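You operate a simulated robot arm through the tools that you are given. There is no shell and no other tool.

You run a simulated robot arm. Do the job below in one go: nothing can be reset, and whatever is moved stays where it is left.

Task
Grease the bearing block and turn its shaft a full turn.
Fine: open the valve, pump till grease shows at the collar and no further, shut the valve before you turn.

The check looks at the end state, three seconds after you hand in, the way a careful person would. Anything else that was tipped, shoved, dropped, spilled or broken makes it a failure.

Robot
A 7-joint arm with a two-finger parallel gripper, fixed in place. Base frame: the origin is on the floor under the middle of its stand, x ahead of it, y to its left, z up; the work surface is at about z = 800. Readings come in mm, degrees, newtons and seconds.
It reaches about 1247 mm from its shoulder. Its first joint turns from -132.0 to 132.0 degrees. Payload 3.91 kg.
Tool frame: the origin (TCP) lies between the finger pads and is the grasp point; the fingertips stand 30 mm ahead of it; z points along the fingers, y is the line along which they close. Largest opening 110 mm; finger width 20, thickness 10; the body of the gripper, 48 by 112 mm, starts 55 mm behind the TCP.
Orientation is told as [roll, pitch, yaw] about the base's x, y, z axes, in that order, counted from this pose: with the fingers straight down and closing along the base's y, the tool's x points along the base's -x, its y along +y and its z along -z.

Tools
- The arm moves only by the tool apply_moves. Its argument "targets" is a list of rows, each a list of 7 numbers: the shift along the tool's x, y, z in units of 25 mm (1.0 is 25 mm), then the turn, a rotation vector about the tool's x, y, z in units of 4 degrees (1.0 is 4 degrees), then the gripper command, from -1 (shut) to 1 (fully open), values between in proportion. In form: [[tx, ty, tz, rx, ry, rz, grip], ...]. A call has 1 to 20 rows; each row shifts and turns the commanded pose from where the row before left it, along the tool's axes as they then stand. A call with a number of a shift or a turn outside -1 to 1 is refused whole. Each row takes 0.2 s and may step no farther than 50 mm and 8.6 degrees from the row before; otherwise, or with a gripper value out of range, the whole call is refused. Where a pose cannot be reached the arm comes as near as it can. A force on the tool above 40 N (or 10 N above the force at the start of the call, whichever is more), or a blocked arm, ends the call early, and 0.2 s more pass. Each finger travels about 108 mm/s and halts on what it meets, pressing with about 44 N; the grip force reading is that of the motor and also rises with nothing between the fingers. The clock runs only during rows and for 0.2 s after the last one: add rows that do not move to give the fingers time. It gives the time, the measured TCP pose, the force on the tool (base axes), the opening and the grip force at its end, in the units of the frame above (readings bear some noise), with the torque about the TCP (base axes, N m) and any sound that the robot's microphone picked up.
- Cameras (640 x 400 px; columns grow to the right, rows downward): "scene" is fixed at [398.7, 499.5, 1492]; the picture's right is [0.40, 0.91, 0.00], its down [0.23, -0.10, -0.97] and it looks along [-0.89, 0.39, -0.25] (base axes); focal length 214 px, centre (320, 200). "wrist" rides on the gripper at [72, 17, -103] in the tool frame; the picture's right is [-0.23, 0.97, 0.00], its down [-0.76, -0.18, -0.62] and it looks along [-0.61, -0.14, 0.78] (tool axes); focal length 222 px, centre (320, 200). There is no depth. A picture from a camera that has moved, and an enlarged one, comes with that camera's place and axes in the base frame and with its lens.
- camera(camera): a new picture of that camera. It takes no simulated time.
- zoom(camera, box): a new picture of the part [left, top, right, bottom] of that camera's present view, enlarged. It takes no simulated time.
- finish_job(): hands the job in; it is judged then, once.

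Nothing tells you positions but the pictures and the camera data. Unless the task says otherwise, let go and move clear before handing in.

The tools are called after "Emit:" by a JSON object that holds its "op" and its "data". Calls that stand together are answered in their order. apply_moves: Moves the arm, as the interface text tells. Its arguments: {"type":"object","properties":{"targets":{"type":"array"}},"required":["targets"]} The other tools are called the same way: camera (camera) takes a picture; zoom (camera, box) takes an enlarged picture of a part of a camera's view; finish_job () hands the job in.

At the start:

```text
t: 0.0
position: [151.7, 610.7, 1298.7]
orientation: [0.0, 0.0, 0.0]
contact_force: [0.3, 0.3, -0.5]
wrist_torque: [0.02, -0.03, 0.0]
grip_width: 109.9
grip_force: 0.1
```

scene: 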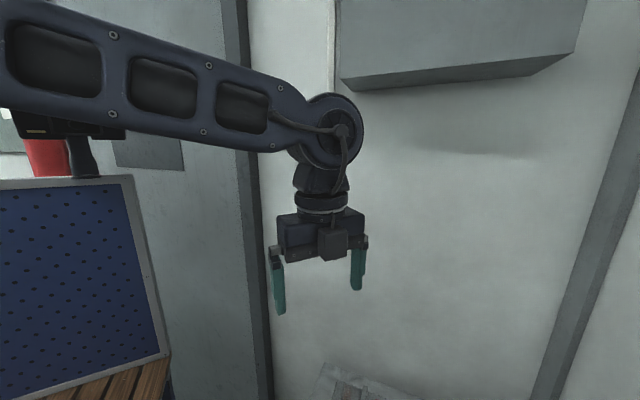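
wrist: 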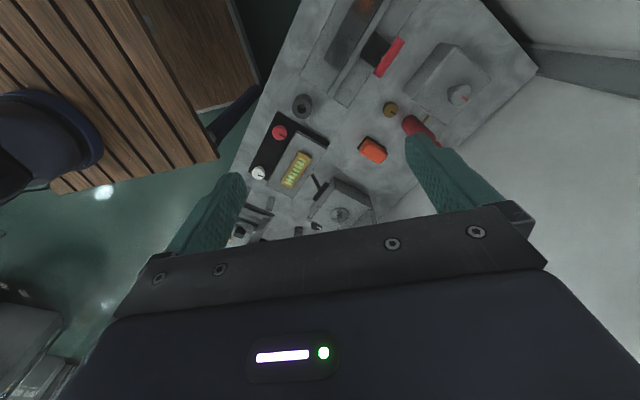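

I see the arm at upper left over a bench with several items; I need a closer look at the bench through the wrist camera before moving.

Emit:
{"op": "zoom", "data": {"camera": "wrist", "box": [220, 0, 400, 120]}}

Emit:
{"op": "zoom", "data": {"camera": "wrist", "box": [230, 80, 410, 240]}}

Emit:
{"op": "zoom", "data": {"camera": "wrist", "box": [340, 20, 540, 170]}}

Emit:
{"op": "zoom", "data": {"camera": "scene", "box": [260, 300, 440, 400]}}

```text
3.33 times, centred on (310, 60) of wrist
camera zoom: at [80.7, 628.2, 1403.2], right [0.23, 0.97, 0.0], down [0.76, -0.18, 0.62], along [0.61, -0.14, -0.78], focal length 740 px, centre (353, 667)
```

zoom: 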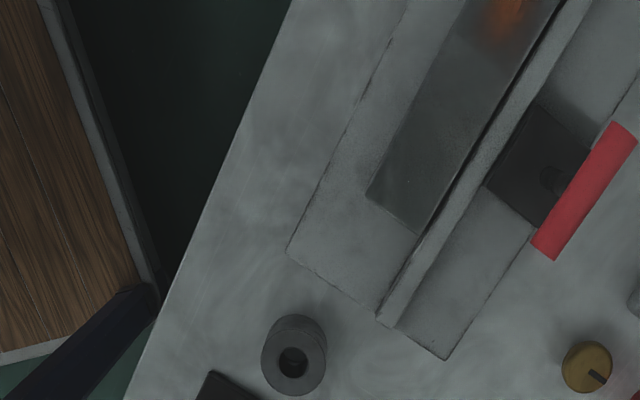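

```text
2.50 times, centred on (320, 160) of wrist
camera zoom: at [80.7, 628.2, 1403.2], right [0.23, 0.97, 0.0], down [0.76, -0.18, 0.62], along [0.61, -0.14, -0.78], focal length 555 px, centre (320, 300)
```

zoom: 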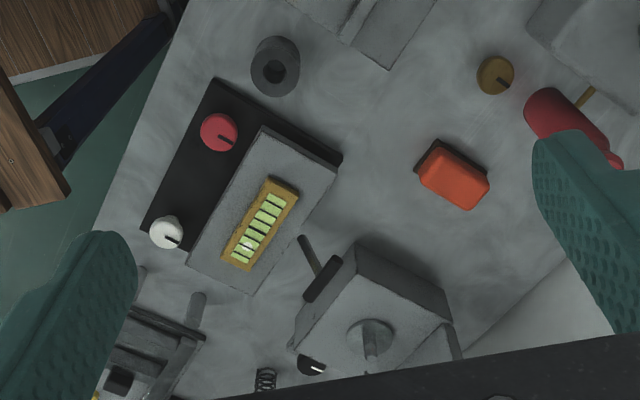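

```text
2.67 times, centred on (440, 95) of wrist
camera zoom: at [80.7, 628.2, 1403.2], right [0.23, 0.97, 0.0], down [0.76, -0.18, 0.62], along [0.61, -0.14, -0.78], focal length 592 px, centre (0, 480)
```

zoom: 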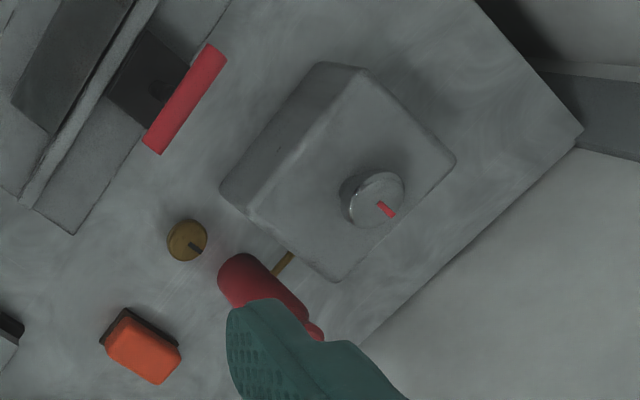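

```text
3.56 times, centred on (350, 350) of scene
camera zoom: at [398.7, 499.5, 1492.0], right [0.4, 0.91, 0.0], down [0.23, -0.1, -0.97], along [-0.89, 0.39, -0.25], focal length 763 px, centre (213, -333)
```

zoom: 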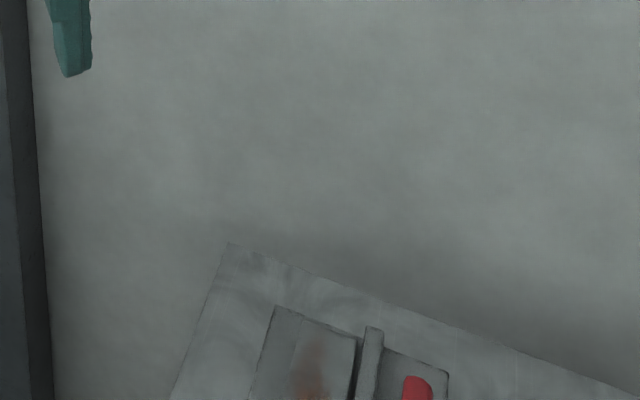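

The bench looks turned about 45° from the base, with its front edge on x+y≈638. The large rounded block with a marked disc at about (268, 895) is likely the bearing block, and the red cylinder with brass pipe beside it the grease pump. I'll yaw the tool 45° to line up with the bench and look again.

Emit:
{"op": "apply_moves", "data": {"targets": [[0, 0, 0, 0, 0, -1, 1], [0, 0, 0, 0, 0, -1, 1], [0, 0, 0, 0, 0, -1, 1], [0, 0, 0, 0, 0, -1, 1], [0, 0, 0, 0, 0, -1, 1], [0, 0, 0, 0, 0, -1, 1], [0, 0, 0, 0, 0, -1, 1], [0, 0, 0, 0, 0, -1, 1], [0, 0, 0, 0, 0, -1, 1], [0, 0, 0, 0, 0, -1, 1], [0, 0, 0, 0, 0, -1, 1], [0, 0, 0, 0, 0, -0.25, 1]]}}

Emit:
{"op": "camera", "data": {"camera": "wrist"}}

Emit:
{"op": "camera", "data": {"camera": "scene"}}

```text
t: 2.6
position: [151.6, 612.8, 1297.6]
orientation: [0.0, 0.0, 45.1]
contact_force: [0.6, 0.8, 0.1]
wrist_torque: [-0.01, -0.03, 0.04]
grip_width: 110.1
grip_force: 0.0
```

```text
taken
camera wrist: at [89.7, 571.8, 1402.8], right [-0.53, 0.85, 0.0], down [0.66, 0.41, 0.62], along [0.53, 0.33, -0.78], focal length 222 px, centre (320, 200)
```

wrist: 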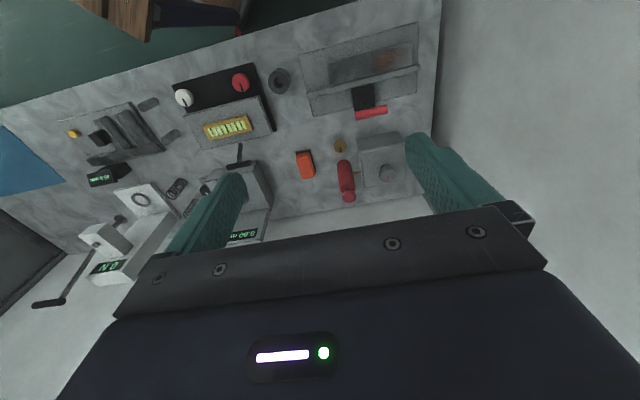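

```text
taken
```

scene: 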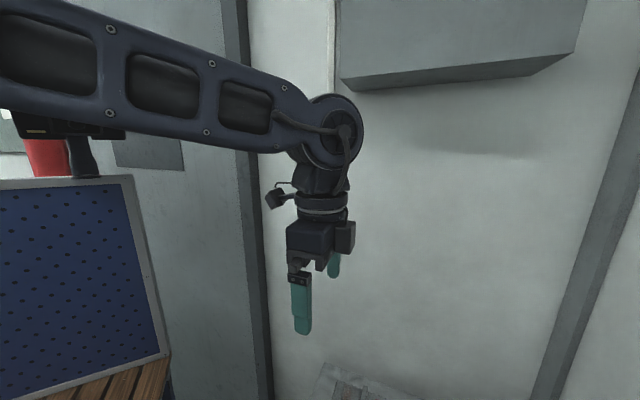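

The bench is now lined up. The block with the shaft, brass knob and red cylinder are at the bench's left end; I'll zoom into each.

Emit:
{"op": "zoom", "data": {"camera": "wrist", "box": [290, 110, 430, 210]}}

Emit:
{"op": "zoom", "data": {"camera": "wrist", "box": [160, 20, 440, 140]}}

Emit:
{"op": "zoom", "data": {"camera": "wrist", "box": [20, 80, 280, 320]}}

```text
4.00 times, centred on (360, 160) of wrist
camera zoom: at [89.7, 571.8, 1402.8], right [-0.53, 0.85, 0.0], down [0.66, 0.41, 0.62], along [0.53, 0.33, -0.78], focal length 888 px, centre (160, 360)
```

zoom: 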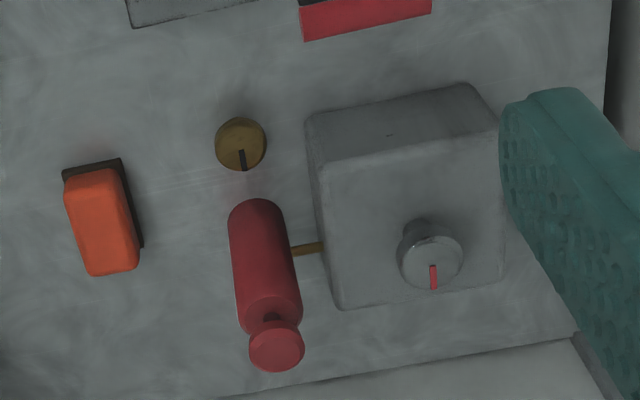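

```text
2.29 times, centred on (300, 80) of wrist
camera zoom: at [89.7, 571.8, 1402.8], right [-0.53, 0.85, 0.0], down [0.66, 0.41, 0.62], along [0.53, 0.33, -0.78], focal length 508 px, centre (366, 474)
```

zoom: 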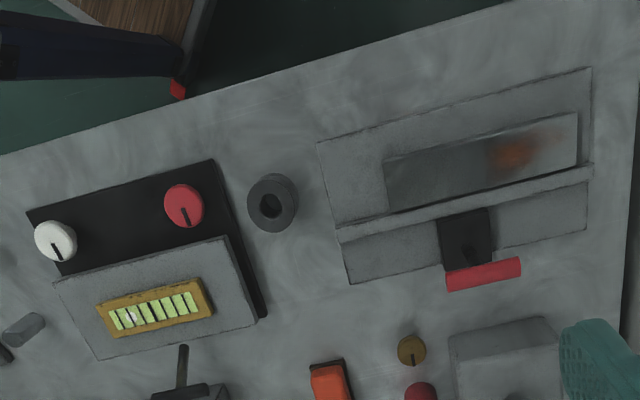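

```text
1.67 times, centred on (150, 200) of wrist
camera zoom: at [89.7, 571.8, 1402.8], right [-0.53, 0.85, 0.0], down [0.66, 0.41, 0.62], along [0.53, 0.33, -0.78], focal length 370 px, centre (603, 200)
```

zoom: 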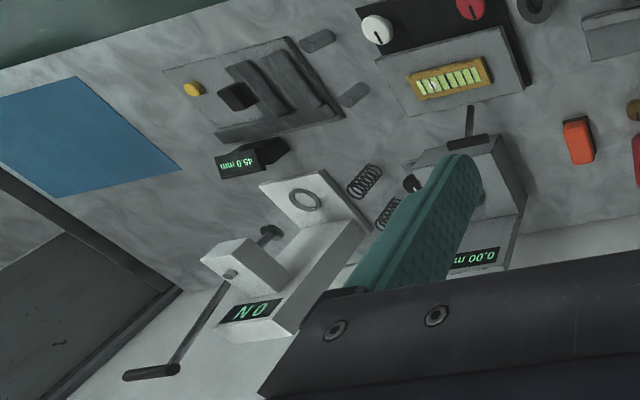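

The bearing block has a vertical shaft with a marked disc on top. The red cylinder with a round plunger is the pump, and the brass knob with a dark pointer is the valve. I'll drop lower to get a second viewpoint for triangulation.

Emit:
{"op": "apply_moves", "data": {"targets": [[-0.35, 0.35, 0.857, 0, 0, 0, 1], [-0.35, 0.35, 0.857, 0, 0, 0, 1], [-0.35, 0.35, 0.857, 0, 0, 0, 1], [-0.35, 0.35, 0.857, 0, 0, 0, 1], [-0.35, 0.35, 0.857, 0, 0, 0, 1], [-0.35, 0.35, 0.857, 0, 0, 0, 1], [-0.35, 0.35, 0.857, 0, 0, 0, 1]]}}

Emit:
{"op": "camera", "data": {"camera": "wrist"}}

Emit:
{"op": "zoom", "data": {"camera": "wrist", "box": [240, 100, 440, 225]}}

```text
t: 4.2
position: [153.6, 697.5, 1147.6]
orientation: [0.0, 0.0, 45.0]
contact_force: [0.2, -0.1, 0.0]
wrist_torque: [0.01, 0.01, 0.01]
grip_width: 109.9
grip_force: 0.1
```

```text
taken
camera wrist: at [90.2, 657.8, 1252.3], right [-0.53, 0.85, 0.0], down [0.66, 0.41, 0.62], along [0.53, 0.33, -0.78], focal length 222 px, centre (320, 200)
```

wrist: 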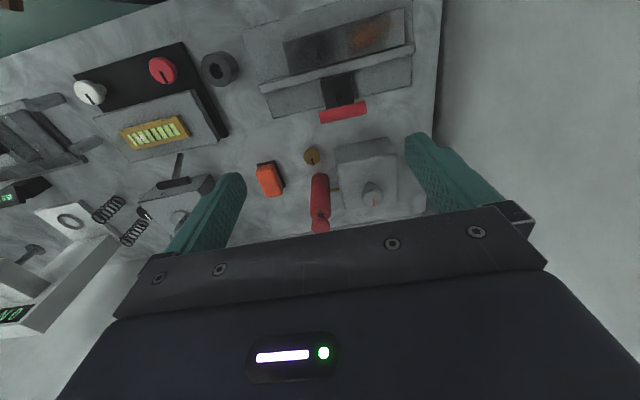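

```text
3.20 times, centred on (340, 162) of wrist
camera zoom: at [90.2, 657.8, 1252.3], right [-0.53, 0.85, 0.0], down [0.66, 0.41, 0.62], along [0.53, 0.33, -0.78], focal length 711 px, centre (256, 320)
```

zoom: 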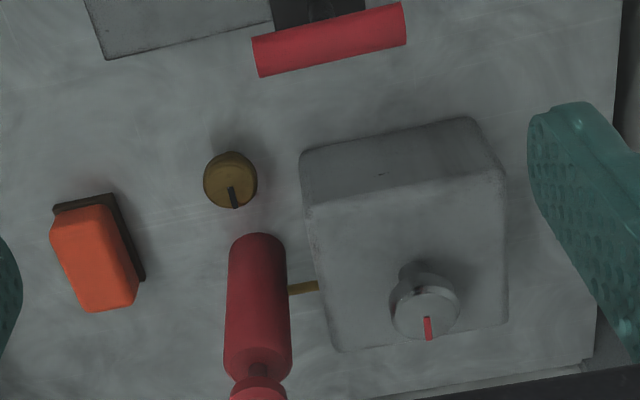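

Triangulating puts the shaft disc near (261, 888, 904), the valve knob near (295, 766, 818) and the pump plunger top near (360, 833, 918). I'll move above and in front of them for a closer view.

Emit:
{"op": "apply_moves", "data": {"targets": [[-0.94, 0.075, 0.353, 0, 0, 0, 1], [-0.94, 0.075, 0.353, 0, 0, 0, 1], [-0.94, 0.075, 0.353, 0, 0, 0, 1], [-0.94, 0.075, 0.353, 0, 0, 0, 1], [-0.94, 0.075, 0.353, 0, 0, 0, 1], [-0.94, 0.075, 0.353, 0, 0, 0, 1], [-0.94, 0.075, 0.353, 0, 0, 0, 1], [-0.94, 0.075, 0.353, 0, 0, 0, 1]]}}

Emit:
{"op": "camera", "data": {"camera": "wrist"}}

Emit:
{"op": "zoom", "data": {"camera": "wrist", "box": [230, 30, 430, 210]}}

Emit:
{"op": "camera", "data": {"camera": "scene"}}

```text
t: 6.0
position: [274.9, 844.4, 1076.8]
orientation: [0.0, 0.0, 45.0]
contact_force: [-0.9, -0.4, 0.6]
wrist_torque: [0.03, -0.01, -0.01]
grip_width: 110.0
grip_force: 0.0
```

```text
taken
camera wrist: at [212.1, 804.2, 1181.8], right [-0.53, 0.85, 0.0], down [0.66, 0.41, 0.62], along [0.53, 0.33, -0.78], focal length 222 px, centre (320, 200)
```

wrist: 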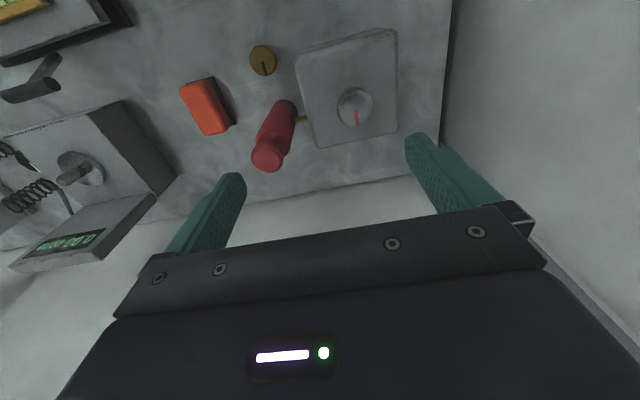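

```text
2.22 times, centred on (330, 120) of wrist
camera zoom: at [212.1, 804.2, 1181.8], right [-0.53, 0.85, 0.0], down [0.66, 0.41, 0.62], along [0.53, 0.33, -0.78], focal length 494 px, centre (298, 378)
```

zoom: 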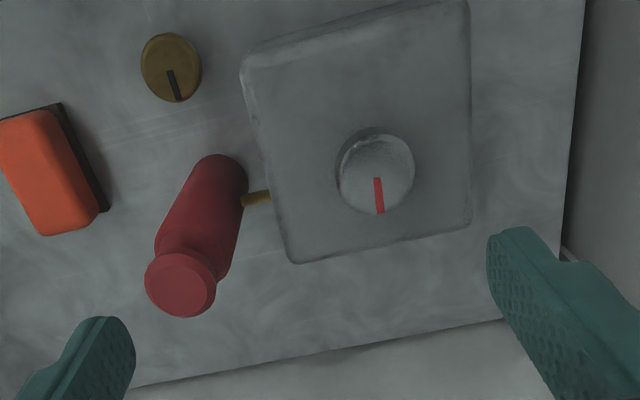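

```text
taken
```

scene: 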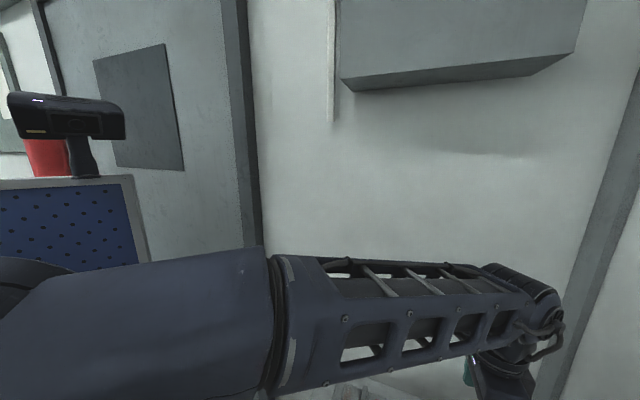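

Refined positions: shaft disc top is about (256, 879, 919), pump cap about (347, 817, 950), and valve knob top about (287, 760, 829). The valve pointer and shaft mark both point away from the robot. I'll zoom in for markings and the grease collar.

Emit:
{"op": "zoom", "data": {"camera": "wrist", "box": [235, 30, 305, 80]}}

Emit:
{"op": "zoom", "data": {"camera": "wrist", "box": [325, 75, 385, 135]}}

Emit:
{"op": "zoom", "data": {"camera": "wrist", "box": [240, 90, 320, 180]}}

```text
8.00 times, centred on (270, 55) of wrist
camera zoom: at [212.1, 804.2, 1181.8], right [-0.53, 0.85, 0.0], down [0.66, 0.41, 0.62], along [0.53, 0.33, -0.78], focal length 1777 px, centre (720, 1360)
```

zoom: 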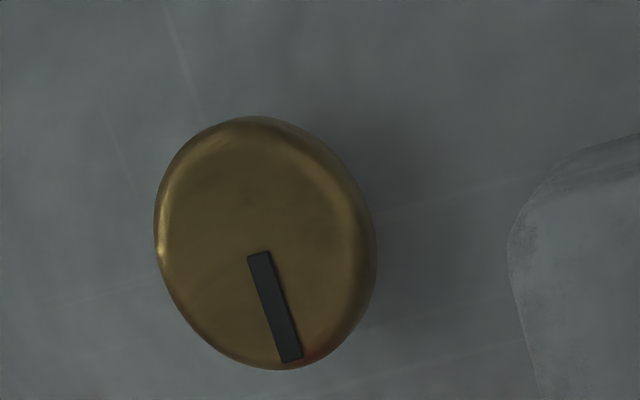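

```text
6.67 times, centred on (355, 105) of wrist
camera zoom: at [212.1, 804.2, 1181.8], right [-0.53, 0.85, 0.0], down [0.66, 0.41, 0.62], along [0.53, 0.33, -0.78], focal length 1481 px, centre (87, 833)
```

zoom: 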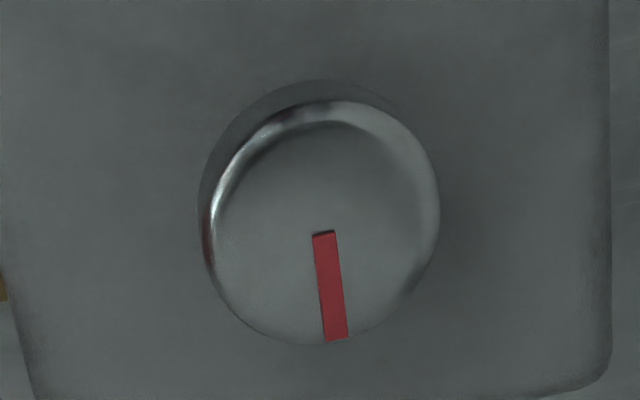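

```text
4.44 times, centred on (280, 135) of wrist
camera zoom: at [212.1, 804.2, 1181.8], right [-0.53, 0.85, 0.0], down [0.66, 0.41, 0.62], along [0.53, 0.33, -0.78], focal length 987 px, centre (498, 489)
```

zoom: 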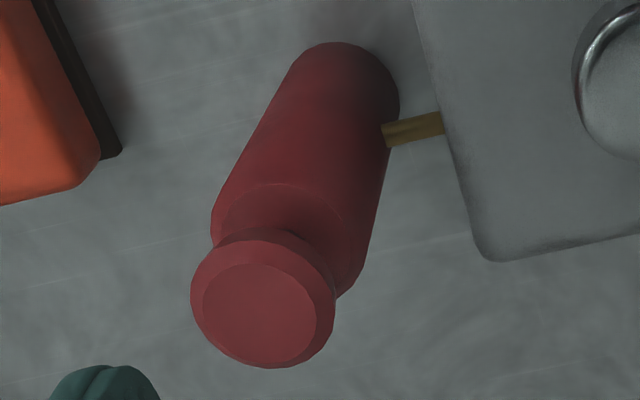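

No markings are visible, so I'll find the valve's opening direction by feel and by watching the pointer. Next I move over the valve at height, turn the tool back to yaw 0 and narrow the fingers to about 60 mm.

Emit:
{"op": "apply_moves", "data": {"targets": [[0.657, -0.907, 0, 0, 0, 0, 0.1], [0.657, -0.907, 0, 0, 0, 0, 0.1], [0.657, -0.907, 0, 0, 0, 0, 0.1], [0, 0, 0, 0, 0, 1, 0.1], [0, 0, 0, 0, 0, 1, 0.1], [0, 0, 0, 0, 0, 1, 0.1], [0, 0, 0, 0, 0, 1, 0.1], [0, 0, 0, 0, 0, 1, 0.1], [0, 0, 0, 0, 0, 1, 0.1], [0, 0, 0, 0, 0, 1, 0.1], [0, 0, 0, 0, 0, 1, 0.1], [0, 0, 0, 0, 0, 1, 0.1], [0, 0, 0, 0, 0, 1, 0.1], [0, 0, 0, 0, 0, 1, 0.1], [0, 0, 0, 0, 0, 0.25, 0.1]]}}

Emit:
{"op": "camera", "data": {"camera": "wrist"}}

```text
t: 9.2
position: [288.5, 759.1, 1078.7]
orientation: [0.0, 0.0, 0.0]
contact_force: [-0.2, 0.0, -0.6]
wrist_torque: [0.02, -0.01, -0.02]
grip_width: 60.6
grip_force: 0.1
```

```text
taken
camera wrist: at [216.8, 776.7, 1182.9], right [0.23, 0.97, 0.0], down [0.76, -0.18, 0.62], along [0.61, -0.14, -0.78], focal length 222 px, centre (320, 200)
```

wrist: 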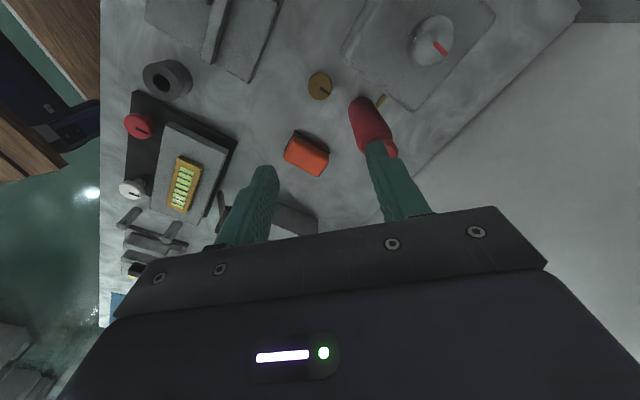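

The valve knob sits on the tool axis column. I'll zoom to check the centring before descending.

Emit:
{"op": "zoom", "data": {"camera": "wrist", "box": [280, 50, 360, 110]}}

```text
6.67 times, centred on (320, 80) of wrist
camera zoom: at [216.8, 776.7, 1182.9], right [0.23, 0.97, 0.0], down [0.76, -0.18, 0.62], along [0.61, -0.14, -0.78], focal length 1481 px, centre (320, 1000)
```

zoom: 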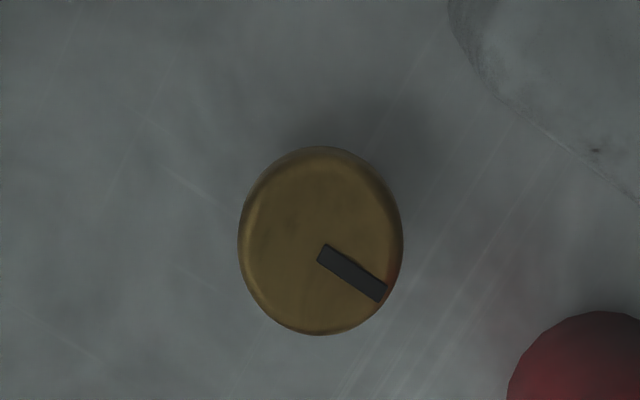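

The knob is centred under the fingers to within about 2 mm. I'll descend 225 mm with the fingers at 60 mm and check again.

Emit:
{"op": "apply_moves", "data": {"targets": [[0.06, 0, 1, 0, 0, 0, 0.1], [0, 0, 1, 0, 0, 0, 0.1], [0, 0, 1, 0, 0, 0, 0.1], [0, 0, 1, 0, 0, 0, 0.1], [0, 0, 1, 0, 0, 0, 0.1], [0, 0, 1, 0, 0, 0, 0.1], [0, 0, 1, 0, 0, 0, 0.1], [0, 0, 0.8, 0, 0, 0, 0.1], [0, 0, 0.6, 0, 0, 0, 0.1]]}}

Emit:
{"op": "camera", "data": {"camera": "wrist"}}

Emit:
{"op": "zoom", "data": {"camera": "wrist", "box": [240, 90, 400, 210]}}

```text
t: 11.2
position: [286.0, 759.6, 869.6]
orientation: [0.1, -0.1, -0.1]
contact_force: [-0.2, 0.1, 0.0]
wrist_torque: [0.03, -0.03, -0.01]
grip_width: 60.5
grip_force: 0.0
```

```text
taken
camera wrist: at [214.4, 776.5, 973.0], right [0.23, 0.97, 0.0], down [0.76, -0.18, 0.62], along [0.61, -0.14, -0.78], focal length 222 px, centre (320, 200)
```

wrist: 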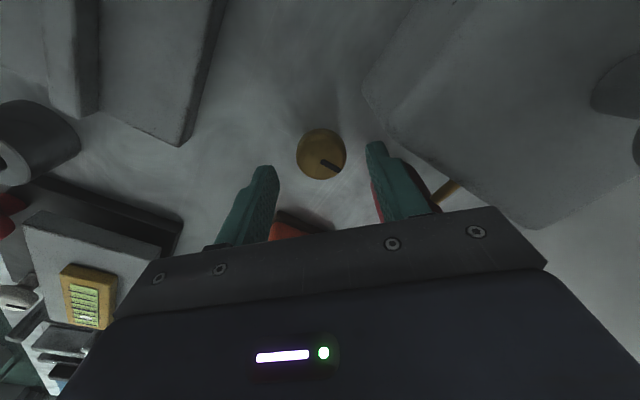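

```text
3.33 times, centred on (320, 150) of wrist
camera zoom: at [214.4, 776.5, 973.0], right [0.23, 0.97, 0.0], down [0.76, -0.18, 0.62], along [0.61, -0.14, -0.78], focal length 740 px, centre (320, 367)
```

zoom: 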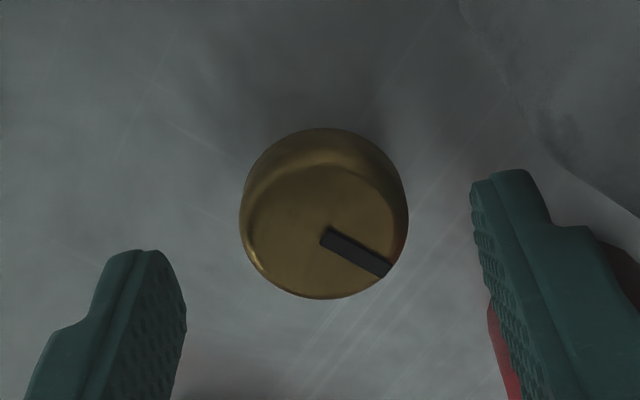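

The knob is between the fingertips and centred. I'll lower about 28 mm and close on it.

Emit:
{"op": "apply_moves", "data": {"targets": [[0, 0, 0.6, 0, 0, 0, 0.1], [0, 0, 0.53, 0, 0, 0, 0.1], [0, 0, 0, 0, 0, 0, -1], [0, 0, 0, 0, 0, 0, -1], [0, 0, 0, 0, 0, 0, -1]]}}

Emit:
{"op": "zoom", "data": {"camera": "wrist", "box": [240, 90, 400, 210]}}

```text
t: 12.4
position: [285.1, 760.2, 841.1]
orientation: [0.1, 0.0, 0.0]
contact_force: [0.7, 24.5, -9.8]
wrist_torque: [0.59, -0.31, 0.05]
grip_width: 34.5
grip_force: 45.2
```

```text
3.33 times, centred on (320, 150) of wrist
camera zoom: at [212.7, 777.1, 944.4], right [0.23, 0.97, 0.0], down [0.76, -0.18, 0.62], along [0.61, -0.14, -0.78], focal length 740 px, centre (320, 367)
```

zoom: 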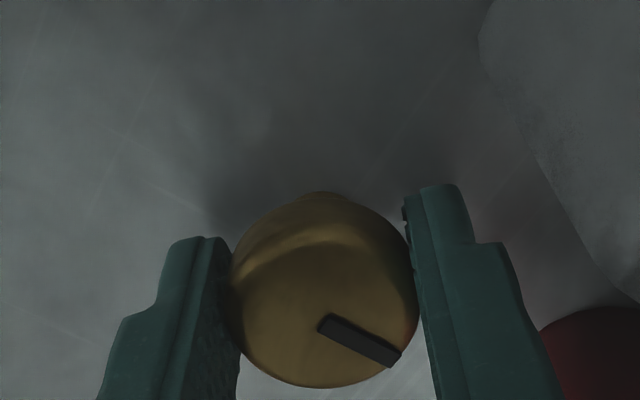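

The fingers hold the knob at 34.5 mm with some sideways load. I'll ease that by shifting under 1 mm, then try a small counter-clockwise turn and watch the pointer.

Emit:
{"op": "apply_moves", "data": {"targets": [[0, 0.03, 0.01, 0, 0, 0, -1], [0, 0, 0, 0, 0, 0, -1]]}}

Emit:
{"op": "apply_moves", "data": {"targets": [[0, 0, 0, 0, 0, -0.5, -1], [0, 0, 0, 0, 0, -1, -1], [0, 0, 0, 0, 0, -1, -1]]}}

Emit:
{"op": "zoom", "data": {"camera": "wrist", "box": [240, 90, 400, 210]}}

```text
t: 13.0
position: [283.2, 760.0, 839.2]
orientation: [0.0, 0.0, 0.0]
contact_force: [-7.5, 6.6, 2.0]
wrist_torque: [0.0, -0.23, 0.06]
grip_width: 34.8
grip_force: 45.4
```

```text
t: 13.8
position: [284.7, 760.1, 840.4]
orientation: [0.0, 0.1, 10.1]
contact_force: [-17.5, 5.1, -1.0]
wrist_torque: [-0.26, 1.06, -0.01]
grip_width: 34.5
grip_force: 44.7
```

```text
3.33 times, centred on (320, 150) of wrist
camera zoom: at [211.1, 764.1, 944.5], right [0.05, 1.0, 0.0], down [0.78, -0.04, 0.62], along [0.62, -0.03, -0.78], focal length 740 px, centre (320, 367)
```

zoom: 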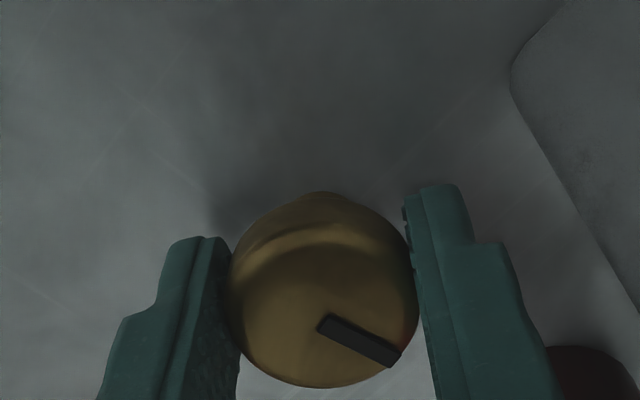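

The pointer turns with the fingers and there's no resisting torque, so counter-clockwise is free. I'll keep turning in steps and correct small side loads along the way.

Emit:
{"op": "apply_moves", "data": {"targets": [[0.03, 0.005, 0, 0, 0, 0, -1], [0, 0, 0, 0, 0, -1, -1], [0, 0, 0, 0, 0, -1, -1], [0, 0, 0, 0, 0, -1, -1], [0, 0, 0, 0, 0, -1, -1], [0, 0, 0, 0, 0, 0, -1]]}}

```text
t: 15.2
position: [285.2, 758.6, 841.1]
orientation: [0.0, 0.0, 26.1]
contact_force: [-22.3, -14.1, -6.8]
wrist_torque: [-0.03, 0.55, 0.0]
grip_width: 34.5
grip_force: 44.9
```

Emit:
{"op": "apply_moves", "data": {"targets": [[0.05, 0, 0.005, 0, 0, 0, -1], [0, 0, 0, 0, 0, 0, -1]]}}

Emit:
{"op": "apply_moves", "data": {"targets": [[0, 0, 0, 0, 0, -1, -1], [0.01, 0, 0, 0, 0, -1, -1], [0.01, 0, 0, 0, 0, -1, -1], [0.01, 0, 0, 0, 0, -1, -1], [0, 0, 0, 0, 0, 0, -1]]}}

Emit:
{"op": "zoom", "data": {"camera": "wrist", "box": [220, 50, 420, 210]}}

```text
t: 15.8
position: [285.0, 759.7, 841.0]
orientation: [-0.1, 0.0, 25.9]
contact_force: [-16.4, -10.8, -12.0]
wrist_torque: [-0.35, 1.2, 0.0]
grip_width: 34.8
grip_force: 45.2
```

```text
t: 17.0
position: [285.2, 759.3, 840.5]
orientation: [0.0, 0.1, 42.0]
contact_force: [-2.9, -8.3, -17.4]
wrist_torque: [0.54, -0.4, 0.0]
grip_width: 34.5
grip_force: 45.0
```

```text
2.50 times, centred on (320, 130) of wrist
camera zoom: at [220.5, 723.4, 944.4], right [-0.48, 0.88, 0.0], down [0.68, 0.38, 0.62], along [0.55, 0.3, -0.78], focal length 555 px, centre (320, 375)
```

zoom: 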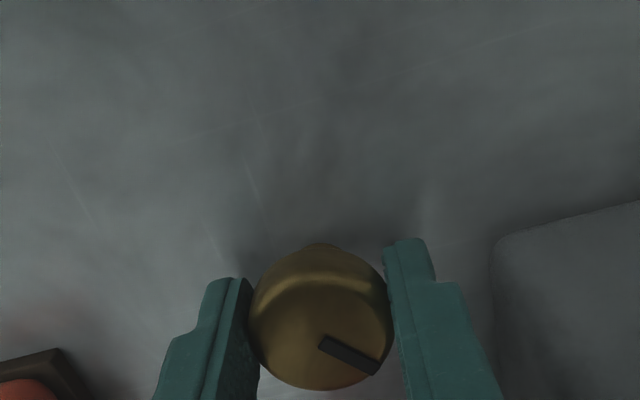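

The knob has turned 42° and still follows freely. Continuing towards 90°.

Emit:
{"op": "apply_moves", "data": {"targets": [[0.005, 0, 0.015, 0, 0, 0, -1], [0.005, 0, 0, 0, 0, -1, -1], [0.005, 0, 0, 0, 0, -1, -1], [0.005, 0, 0, 0, 0, -1, -1], [0.005, 0, 0, 0, 0, -1, -1], [0, 0, 0, 0, 0, -1, -1], [0, 0, 0, 0, 0, 0, -1]]}}

Emit:
{"op": "zoom", "data": {"camera": "wrist", "box": [220, 50, 420, 210]}}

```text
t: 18.6
position: [284.8, 758.1, 840.1]
orientation: [0.0, -0.1, 62.1]
contact_force: [20.7, 5.9, -2.6]
wrist_torque: [0.39, -0.5, -0.02]
grip_width: 34.2
grip_force: 45.6
```

```text
2.50 times, centred on (320, 130) of wrist
camera zoom: at [237.1, 702.7, 944.4], right [-0.75, 0.66, 0.0], down [0.51, 0.59, 0.62], along [0.41, 0.47, -0.78], focal length 555 px, centre (320, 375)
```

zoom: 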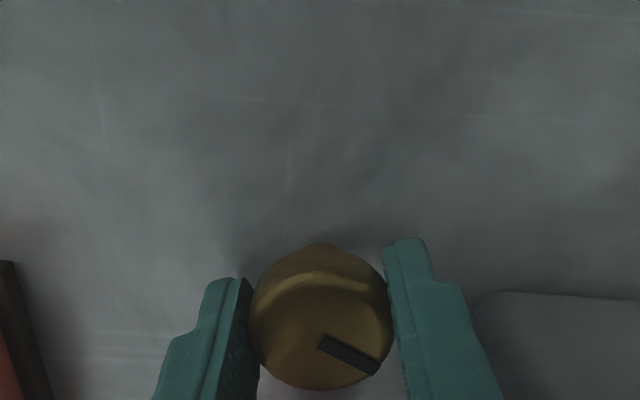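

Emit:
{"op": "apply_moves", "data": {"targets": [[-0.02, -0.025, 0, 0, 0, 0, -1], [0, 0, 0, 0, 0, -1, -1], [0, 0, 0, 0, 0, -1, -1], [0, 0, 0, 0, 0, -1, -1], [0, 0, 0, 0, 0, -1, -1], [0, 0, 0, 0, 0, 0, -1]]}}

Emit:
{"op": "zoom", "data": {"camera": "wrist", "box": [220, 50, 420, 210]}}

```text
t: 20.0
position: [285.9, 759.3, 839.8]
orientation: [0.0, 0.0, 78.0]
contact_force: [26.3, 7.2, 8.7]
wrist_torque: [-0.74, -0.13, -0.04]
grip_width: 34.6
grip_force: 44.8
```

```text
2.50 times, centred on (320, 130) of wrist
camera zoom: at [254.9, 691.3, 944.4], right [-0.91, 0.42, 0.0], down [0.33, 0.71, 0.62], along [0.26, 0.56, -0.78], focal length 555 px, centre (320, 375)
```

zoom: 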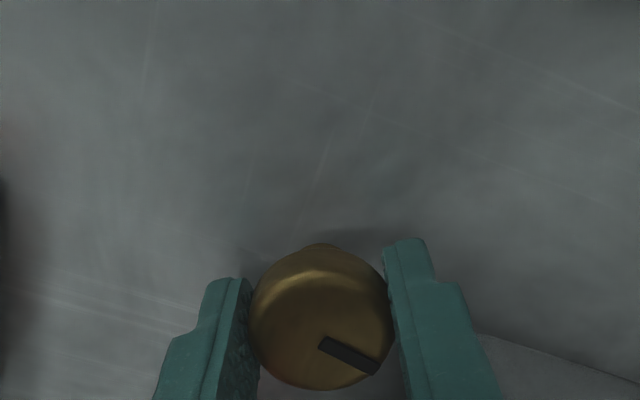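

Emit:
{"op": "apply_moves", "data": {"targets": [[-0.02, -0.04, 0, 0, 0, 0, -1], [0, 0, 0, 0, 0, -1, -1], [0, 0, 0, 0, 0, -1, -1], [0, 0, 0, 0, 0, -1, -1], [0, 0, 0, 0, 0, 0, -1]]}}

Emit:
{"op": "zoom", "data": {"camera": "wrist", "box": [220, 50, 420, 210]}}

```text
t: 21.2
position: [285.4, 758.3, 840.2]
orientation: [0.0, 0.0, 90.1]
contact_force: [21.8, -14.5, 15.2]
wrist_torque: [-0.49, -0.4, 0.02]
grip_width: 34.6
grip_force: 45.5
```

```text
2.50 times, centred on (320, 130) of wrist
camera zoom: at [270.1, 686.4, 944.5], right [-0.97, 0.23, 0.0], down [0.18, 0.76, 0.62], along [0.14, 0.61, -0.78], focal length 555 px, centre (320, 375)
```

zoom: 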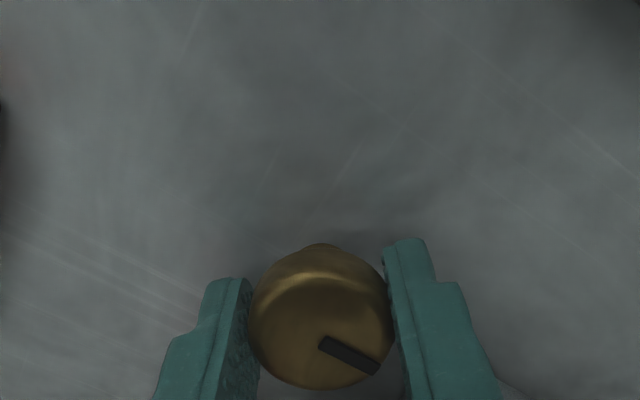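

The pointer has turned a quarter turn, from away from the robot to towards the block. I'll try 4° more to feel whether there is an end stop.

Emit:
{"op": "apply_moves", "data": {"targets": [[-0.01, -0.03, 0, 0, 0, 0, -1], [0, 0, 0, 0, 0, -0.6, -1], [0, 0, 0, 0, 0, -0.6, -1], [0, 0, 0, 0, 0, 0, -1]]}}

Emit:
{"op": "zoom", "data": {"camera": "wrist", "box": [220, 50, 420, 210]}}

```text
t: 22.2
position: [285.5, 760.1, 840.1]
orientation: [0.0, 0.0, 94.8]
contact_force: [19.0, -8.8, 8.0]
wrist_torque: [0.24, -0.34, -1.21]
grip_width: 34.8
grip_force: 44.8
```

```text
2.50 times, centred on (320, 130) of wrist
camera zoom: at [276.2, 685.7, 944.2], right [-0.99, 0.14, 0.0], down [0.11, 0.77, 0.62], along [0.09, 0.62, -0.78], focal length 555 px, centre (320, 375)
```

zoom: 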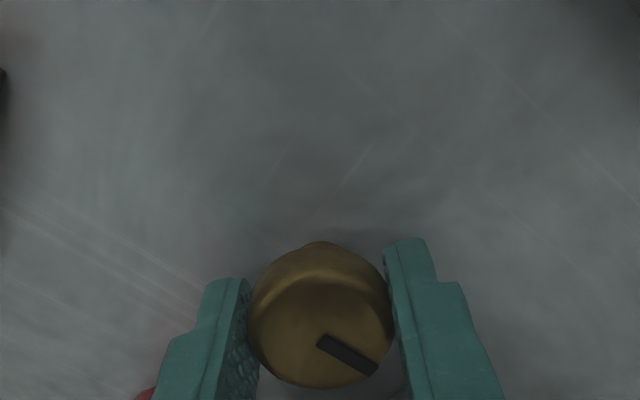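

A 1.2 N·m torque builds just past 90°, so there is an end stop and the valve is fully open. I'll release, rise straight up and verify the pointer.

Emit:
{"op": "apply_moves", "data": {"targets": [[0, 0, 0, 0, 0, 0, 0.1], [0, 0, 0, 0, 0, 0, 0.1], [0, 0, -0.5, 0, 0, 0, 0.1], [0, 0, -1, 0, 0, 0, 0.1], [0, 0, -1, 0, 0, 0, 0.1], [0, 0, -1, 0, 0, 0, 0.1], [0, 0, -1, 0, 0, 0, 0.1], [0, 0, -1, 0, 0, 0, 0.1], [0, 0, -1, 0, 0, 0, 0.1], [0, 0, -0.5, 0, 0, 0, 0.1]]}}

Emit:
{"op": "camera", "data": {"camera": "wrist"}}

```text
t: 24.4
position: [286.6, 759.3, 1015.1]
orientation: [0.0, 0.0, 94.8]
contact_force: [0.3, 0.2, -0.6]
wrist_torque: [0.01, 0.0, -0.05]
grip_width: 60.4
grip_force: 0.0
```

```text
taken
camera wrist: at [276.1, 685.7, 1119.2], right [-0.99, 0.14, 0.0], down [0.11, 0.77, 0.62], along [0.09, 0.62, -0.78], focal length 222 px, centre (320, 200)
```

wrist: 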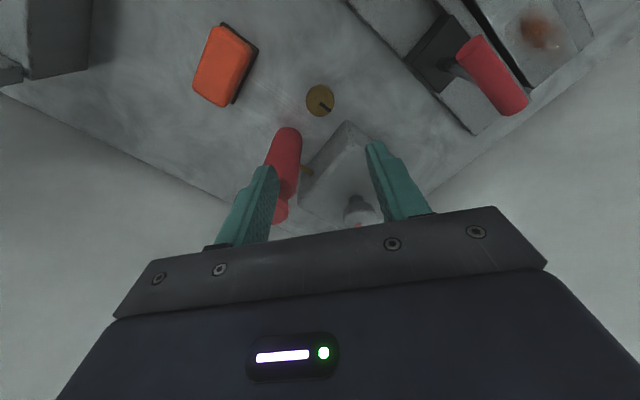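

The valve pointer now points along the bench towards the block, so it is open. I'll turn the tool back to yaw 45°, close the fingers and go above the pump cap.

Emit:
{"op": "apply_moves", "data": {"targets": [[0, 0, 0, 0, 0, 1, -1], [0, 0, 0, 0, 0, 1, -1], [0, 0, 0, 0, 0, 1, -1], [0, 0, 0, 0, 0, 1, -1], [0, 0, 0, 0, 0, 1, -1], [0, 0, 0, 0, 0, 1, -1], [0, 0, 0, 0, 0, 1, -1], [0, 0, 0, 0, 0, 1, -1], [0, 0, 0, 0, 0, 1, -1], [0, 0, 0, 0, 0, 1, -1], [0, 0, 0, 0, 0, 1, -1], [0, 0, 0, 0, 0, 1, -1], [0, 0, 0, 0, 0, 0.45, -1], [-0.845, -0.028, 0, 0, 0, 0, -1], [-0.845, -0.028, 0, 0, 0, 0, -1], [-0.845, -0.028, 0, 0, 0, 0, -1], [-0.845, -0.028, 0, 0, 0, 0, -1]]}}

Emit:
{"op": "camera", "data": {"camera": "wrist"}}

Emit:
{"op": "zoom", "data": {"camera": "wrist", "box": [260, 100, 380, 190]}}

Emit:
{"op": "zoom", "data": {"camera": "wrist", "box": [380, 10, 540, 130]}}

```text
t: 28.0
position: [346.5, 816.7, 1014.5]
orientation: [0.0, 0.1, 45.1]
contact_force: [0.0, 0.5, 0.2]
wrist_torque: [0.0, -0.02, -0.03]
grip_width: 0.1
grip_force: 37.7
```

```text
taken
camera wrist: at [285.2, 777.6, 1118.7], right [-0.53, 0.85, 0.0], down [0.66, 0.41, 0.62], along [0.53, 0.33, -0.78], focal length 222 px, centre (320, 200)
```

wrist: 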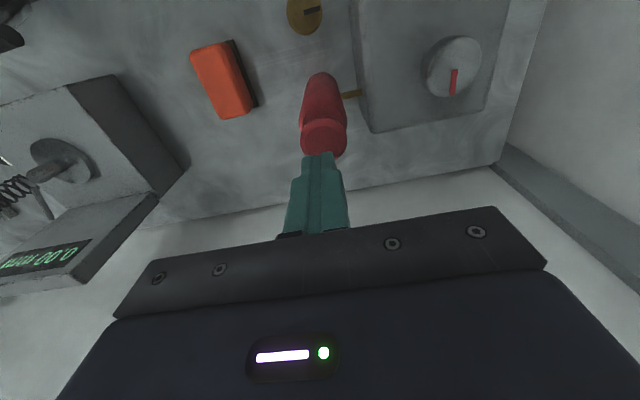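

```text
4.44 times, centred on (320, 145) of wrist
camera zoom: at [285.2, 777.6, 1118.7], right [-0.53, 0.85, 0.0], down [0.66, 0.41, 0.62], along [0.53, 0.33, -0.78], focal length 987 px, centre (320, 444)
```

zoom: 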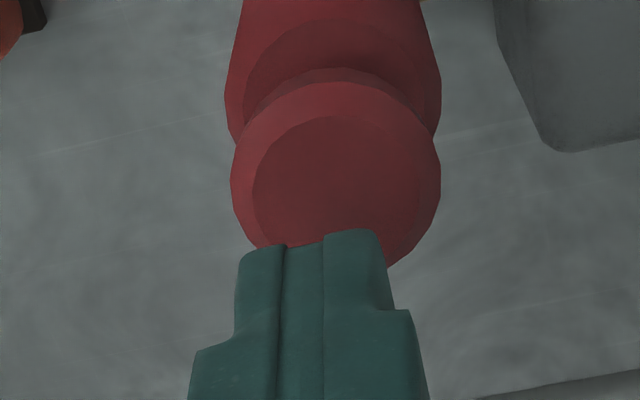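

```text
3.33 times, centred on (460, 70) of wrist
camera zoom: at [285.2, 777.6, 1118.7], right [-0.53, 0.85, 0.0], down [0.66, 0.41, 0.62], along [0.53, 0.33, -0.78], focal length 740 px, centre (-147, 633)
```

zoom: 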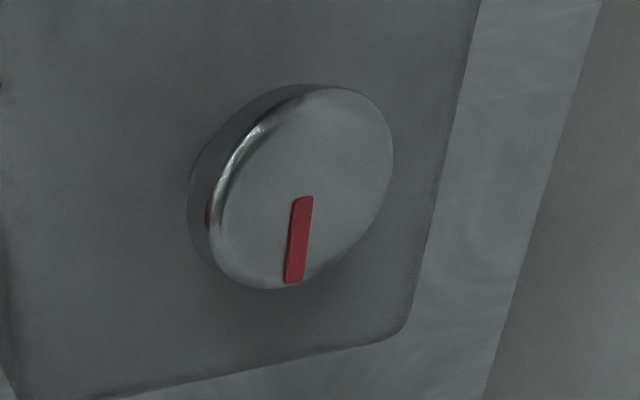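

The cap is about 3 mm off in tool y, so I'll shift to centre on it. First I take a baseline zoom of the collar so I can recognise grease later.

Emit:
{"op": "zoom", "data": {"camera": "wrist", "box": [415, 25, 495, 105]}}

Emit:
{"op": "apply_moves", "data": {"targets": [[0, 0.12, 0.5, 0, 0, 0, -1], [0, 0, 0.5, 0, 0, 0, -1]]}}

Emit:
{"op": "zoom", "data": {"camera": "wrist", "box": [260, 100, 380, 190]}}

```text
5.00 times, centred on (455, 65) of wrist
camera zoom: at [285.2, 777.6, 1118.7], right [-0.53, 0.85, 0.0], down [0.66, 0.41, 0.62], along [0.53, 0.33, -0.78], focal length 1111 px, centre (-355, 875)
```

zoom: 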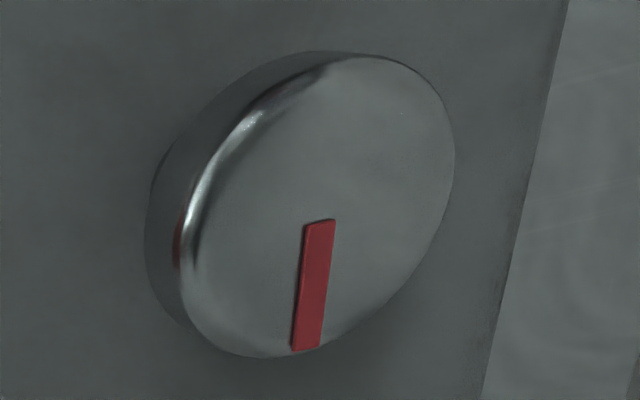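

```text
t: 28.6
position: [345.8, 821.3, 991.4]
orientation: [0.0, -0.1, 45.1]
contact_force: [0.0, -1.1, 1.5]
wrist_torque: [-0.05, -0.04, 0.02]
grip_width: 0.5
grip_force: 38.2
```

```text
4.44 times, centred on (320, 145) of wrist
camera zoom: at [282.7, 780.4, 1095.1], right [-0.53, 0.85, 0.0], down [0.66, 0.41, 0.62], along [0.53, 0.33, -0.78], focal length 987 px, centre (320, 444)
```

zoom: 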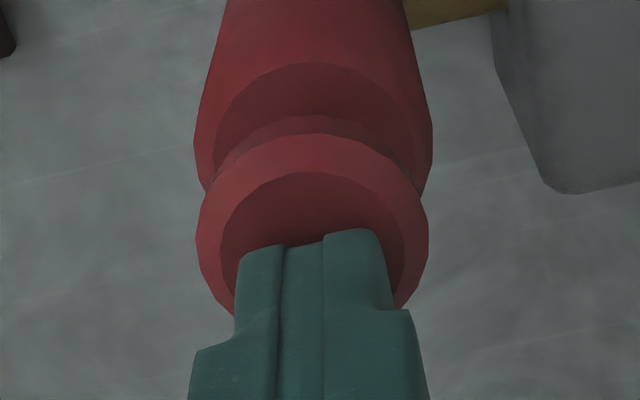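

The fingers are centred over the cap, with tips about 10 mm above it. I'll press down gently until contact and watch the force.

Emit:
{"op": "apply_moves", "data": {"targets": [[0, 0, 0.2, 0, 0, 0, -1], [0, 0, 0.2, 0, 0, 0, -1], [0, 0, 0, 0, 0, 0, -1]]}}

Emit:
{"op": "zoom", "data": {"camera": "wrist", "box": [260, 80, 400, 190]}}

Emit:
{"op": "camera", "data": {"camera": "wrist"}}

```text
t: 29.4
position: [344.5, 820.0, 980.9]
orientation: [0.0, 0.0, 44.9]
contact_force: [-1.9, 2.1, 5.8]
wrist_torque: [0.05, 0.06, 0.01]
grip_width: 0.2
grip_force: 37.5
```

```text
3.64 times, centred on (330, 135) of wrist
camera zoom: at [283.1, 780.1, 1085.0], right [-0.53, 0.85, 0.0], down [0.66, 0.41, 0.62], along [0.53, 0.33, -0.78], focal length 808 px, centre (284, 436)
```

zoom: 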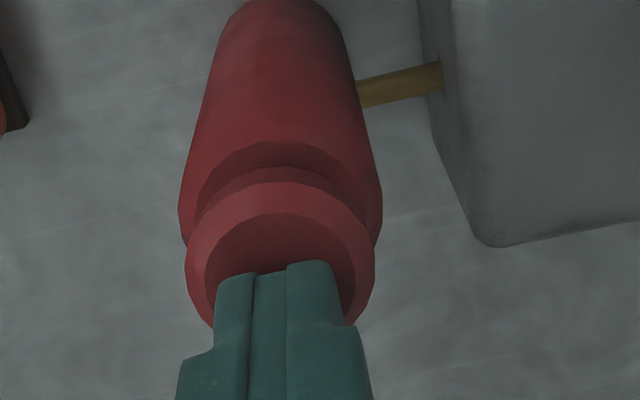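

```text
taken
camera wrist: at [283.1, 780.1, 1085.0], right [-0.53, 0.85, 0.0], down [0.66, 0.41, 0.62], along [0.53, 0.33, -0.78], focal length 222 px, centre (320, 200)
```

wrist: 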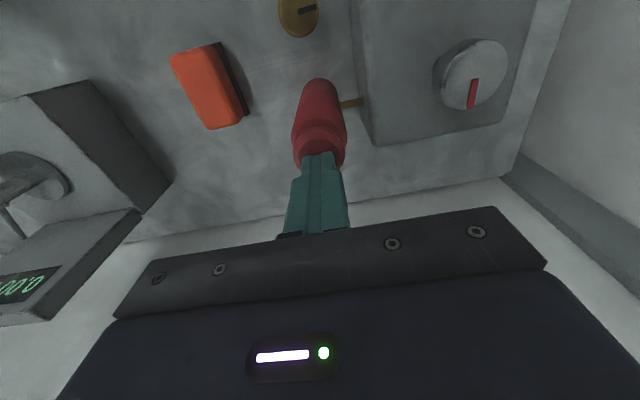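

Contact at tip height ~951 with about 6 N. I'll press in small steps, watching the force and the collar.

Emit:
{"op": "apply_moves", "data": {"targets": [[0, 0, 0.15, 0, 0, 0, -1], [0, 0, 0.15, 0, 0, 0, -1], [0, 0, 0, 0, 0, 0, -1]]}}

Emit:
{"op": "zoom", "data": {"camera": "wrist", "box": [260, 80, 400, 190]}}

Emit:
{"op": "zoom", "data": {"camera": "wrist", "box": [420, 20, 530, 130]}}

```text
t: 30.2
position: [347.3, 819.5, 972.5]
orientation: [0.1, -0.1, 44.9]
contact_force: [-4.6, -2.3, 15.8]
wrist_torque: [-0.08, 0.13, -0.02]
grip_width: 0.0
grip_force: 37.9
```

```text
3.64 times, centred on (330, 135) of wrist
camera zoom: at [283.4, 779.6, 1077.5], right [-0.53, 0.85, 0.0], down [0.66, 0.41, 0.62], along [0.53, 0.33, -0.78], focal length 808 px, centre (284, 436)
```

zoom: 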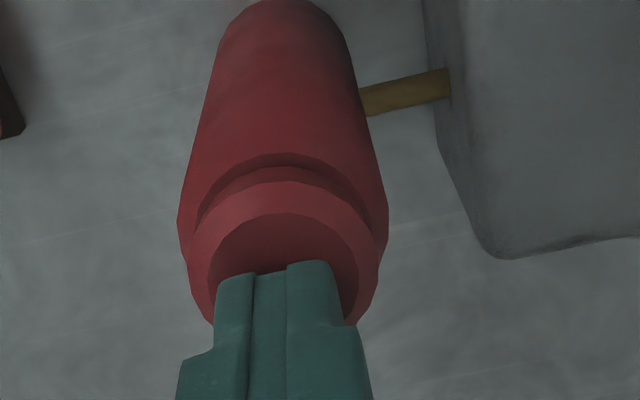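

```text
3.64 times, centred on (475, 75) of wrist
camera zoom: at [283.4, 779.6, 1077.5], right [-0.53, 0.85, 0.0], down [0.66, 0.41, 0.62], along [0.53, 0.33, -0.78], focal length 808 px, centre (-244, 654)
```

zoom: 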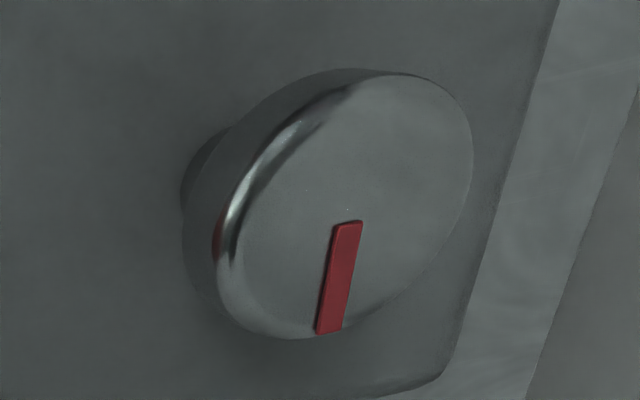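

Emit:
{"op": "apply_moves", "data": {"targets": [[0, 0, 0.15, 0, 0, 0, -1], [0, 0, 0.15, 0, 0, 0, -1], [0, 0, 0, 0, 0, 0, -1]]}}

Emit:
{"op": "zoom", "data": {"camera": "wrist", "box": [260, 80, 400, 190]}}

Emit:
{"op": "zoom", "data": {"camera": "wrist", "box": [420, 20, 530, 130]}}

```text
t: 30.7
position: [346.0, 820.1, 973.6]
orientation: [0.2, -0.3, 45.0]
contact_force: [-3.3, -8.4, 19.1]
wrist_torque: [-0.27, 0.15, 0.03]
grip_width: 0.0
grip_force: 37.5
stopped in row 2: the force on the tool passed its limit at 44 N (the readings are from after the stop); the commanded pose is now the measured one
```

```text
3.64 times, centred on (330, 135) of wrist
camera zoom: at [283.6, 779.9, 1077.2], right [-0.53, 0.85, 0.0], down [0.66, 0.41, 0.63], along [0.53, 0.33, -0.78], focal length 808 px, centre (284, 436)
```

zoom: 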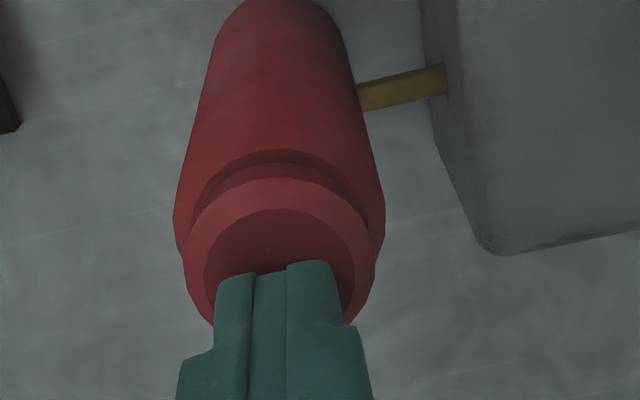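

```text
3.64 times, centred on (475, 75) of wrist
camera zoom: at [283.6, 779.9, 1077.2], right [-0.53, 0.85, 0.0], down [0.66, 0.41, 0.63], along [0.53, 0.33, -0.78], focal length 808 px, centre (-244, 654)
```

zoom: 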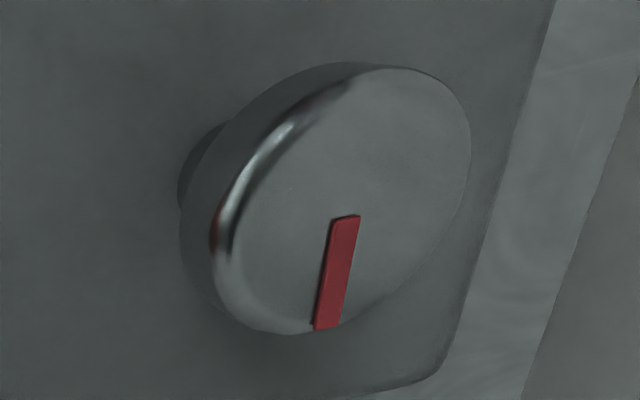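

The plunger bottomed after about an 8–10 mm stroke, and no grease shows yet. I'll lift clear, check the plunger springs back and inspect the collar.

Emit:
{"op": "apply_moves", "data": {"targets": [[0, 0, -0.3, 0, 0, 0, -1], [0, 0, -0.4, 0, 0, 0, -1], [0, 0, 0, 0, 0, 0, -1], [0, 0, 0, 0, 0, 0, -1]]}}

Emit:
{"op": "zoom", "data": {"camera": "wrist", "box": [260, 80, 400, 190]}}

Emit:
{"op": "zoom", "data": {"camera": "wrist", "box": [400, 10, 520, 130]}}

```text
t: 31.7
position: [347.4, 819.1, 988.4]
orientation: [0.1, -0.2, 44.9]
contact_force: [-1.9, -0.8, 2.5]
wrist_torque: [-0.05, 0.06, 0.01]
grip_width: 0.1
grip_force: 37.8
```

```text
3.64 times, centred on (330, 135) of wrist
camera zoom: at [284.3, 780.2, 1092.7], right [-0.53, 0.85, 0.0], down [0.66, 0.41, 0.63], along [0.53, 0.33, -0.78], focal length 808 px, centre (284, 436)
```

zoom: 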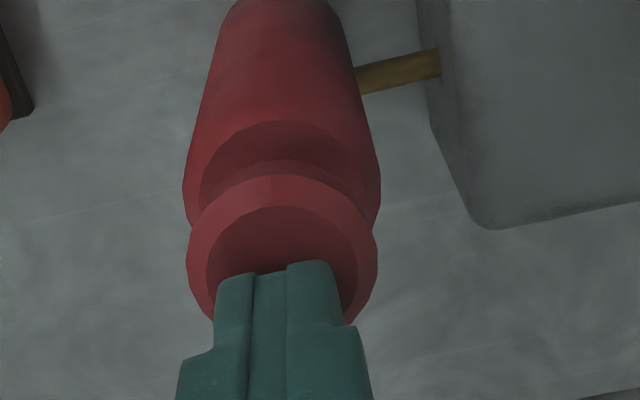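

```text
3.33 times, centred on (460, 70) of wrist
camera zoom: at [284.3, 780.2, 1092.7], right [-0.53, 0.85, 0.0], down [0.66, 0.41, 0.63], along [0.53, 0.33, -0.78], focal length 740 px, centre (-147, 633)
```

zoom: 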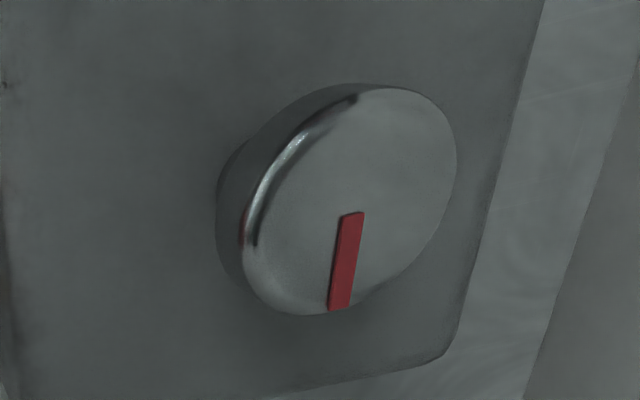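

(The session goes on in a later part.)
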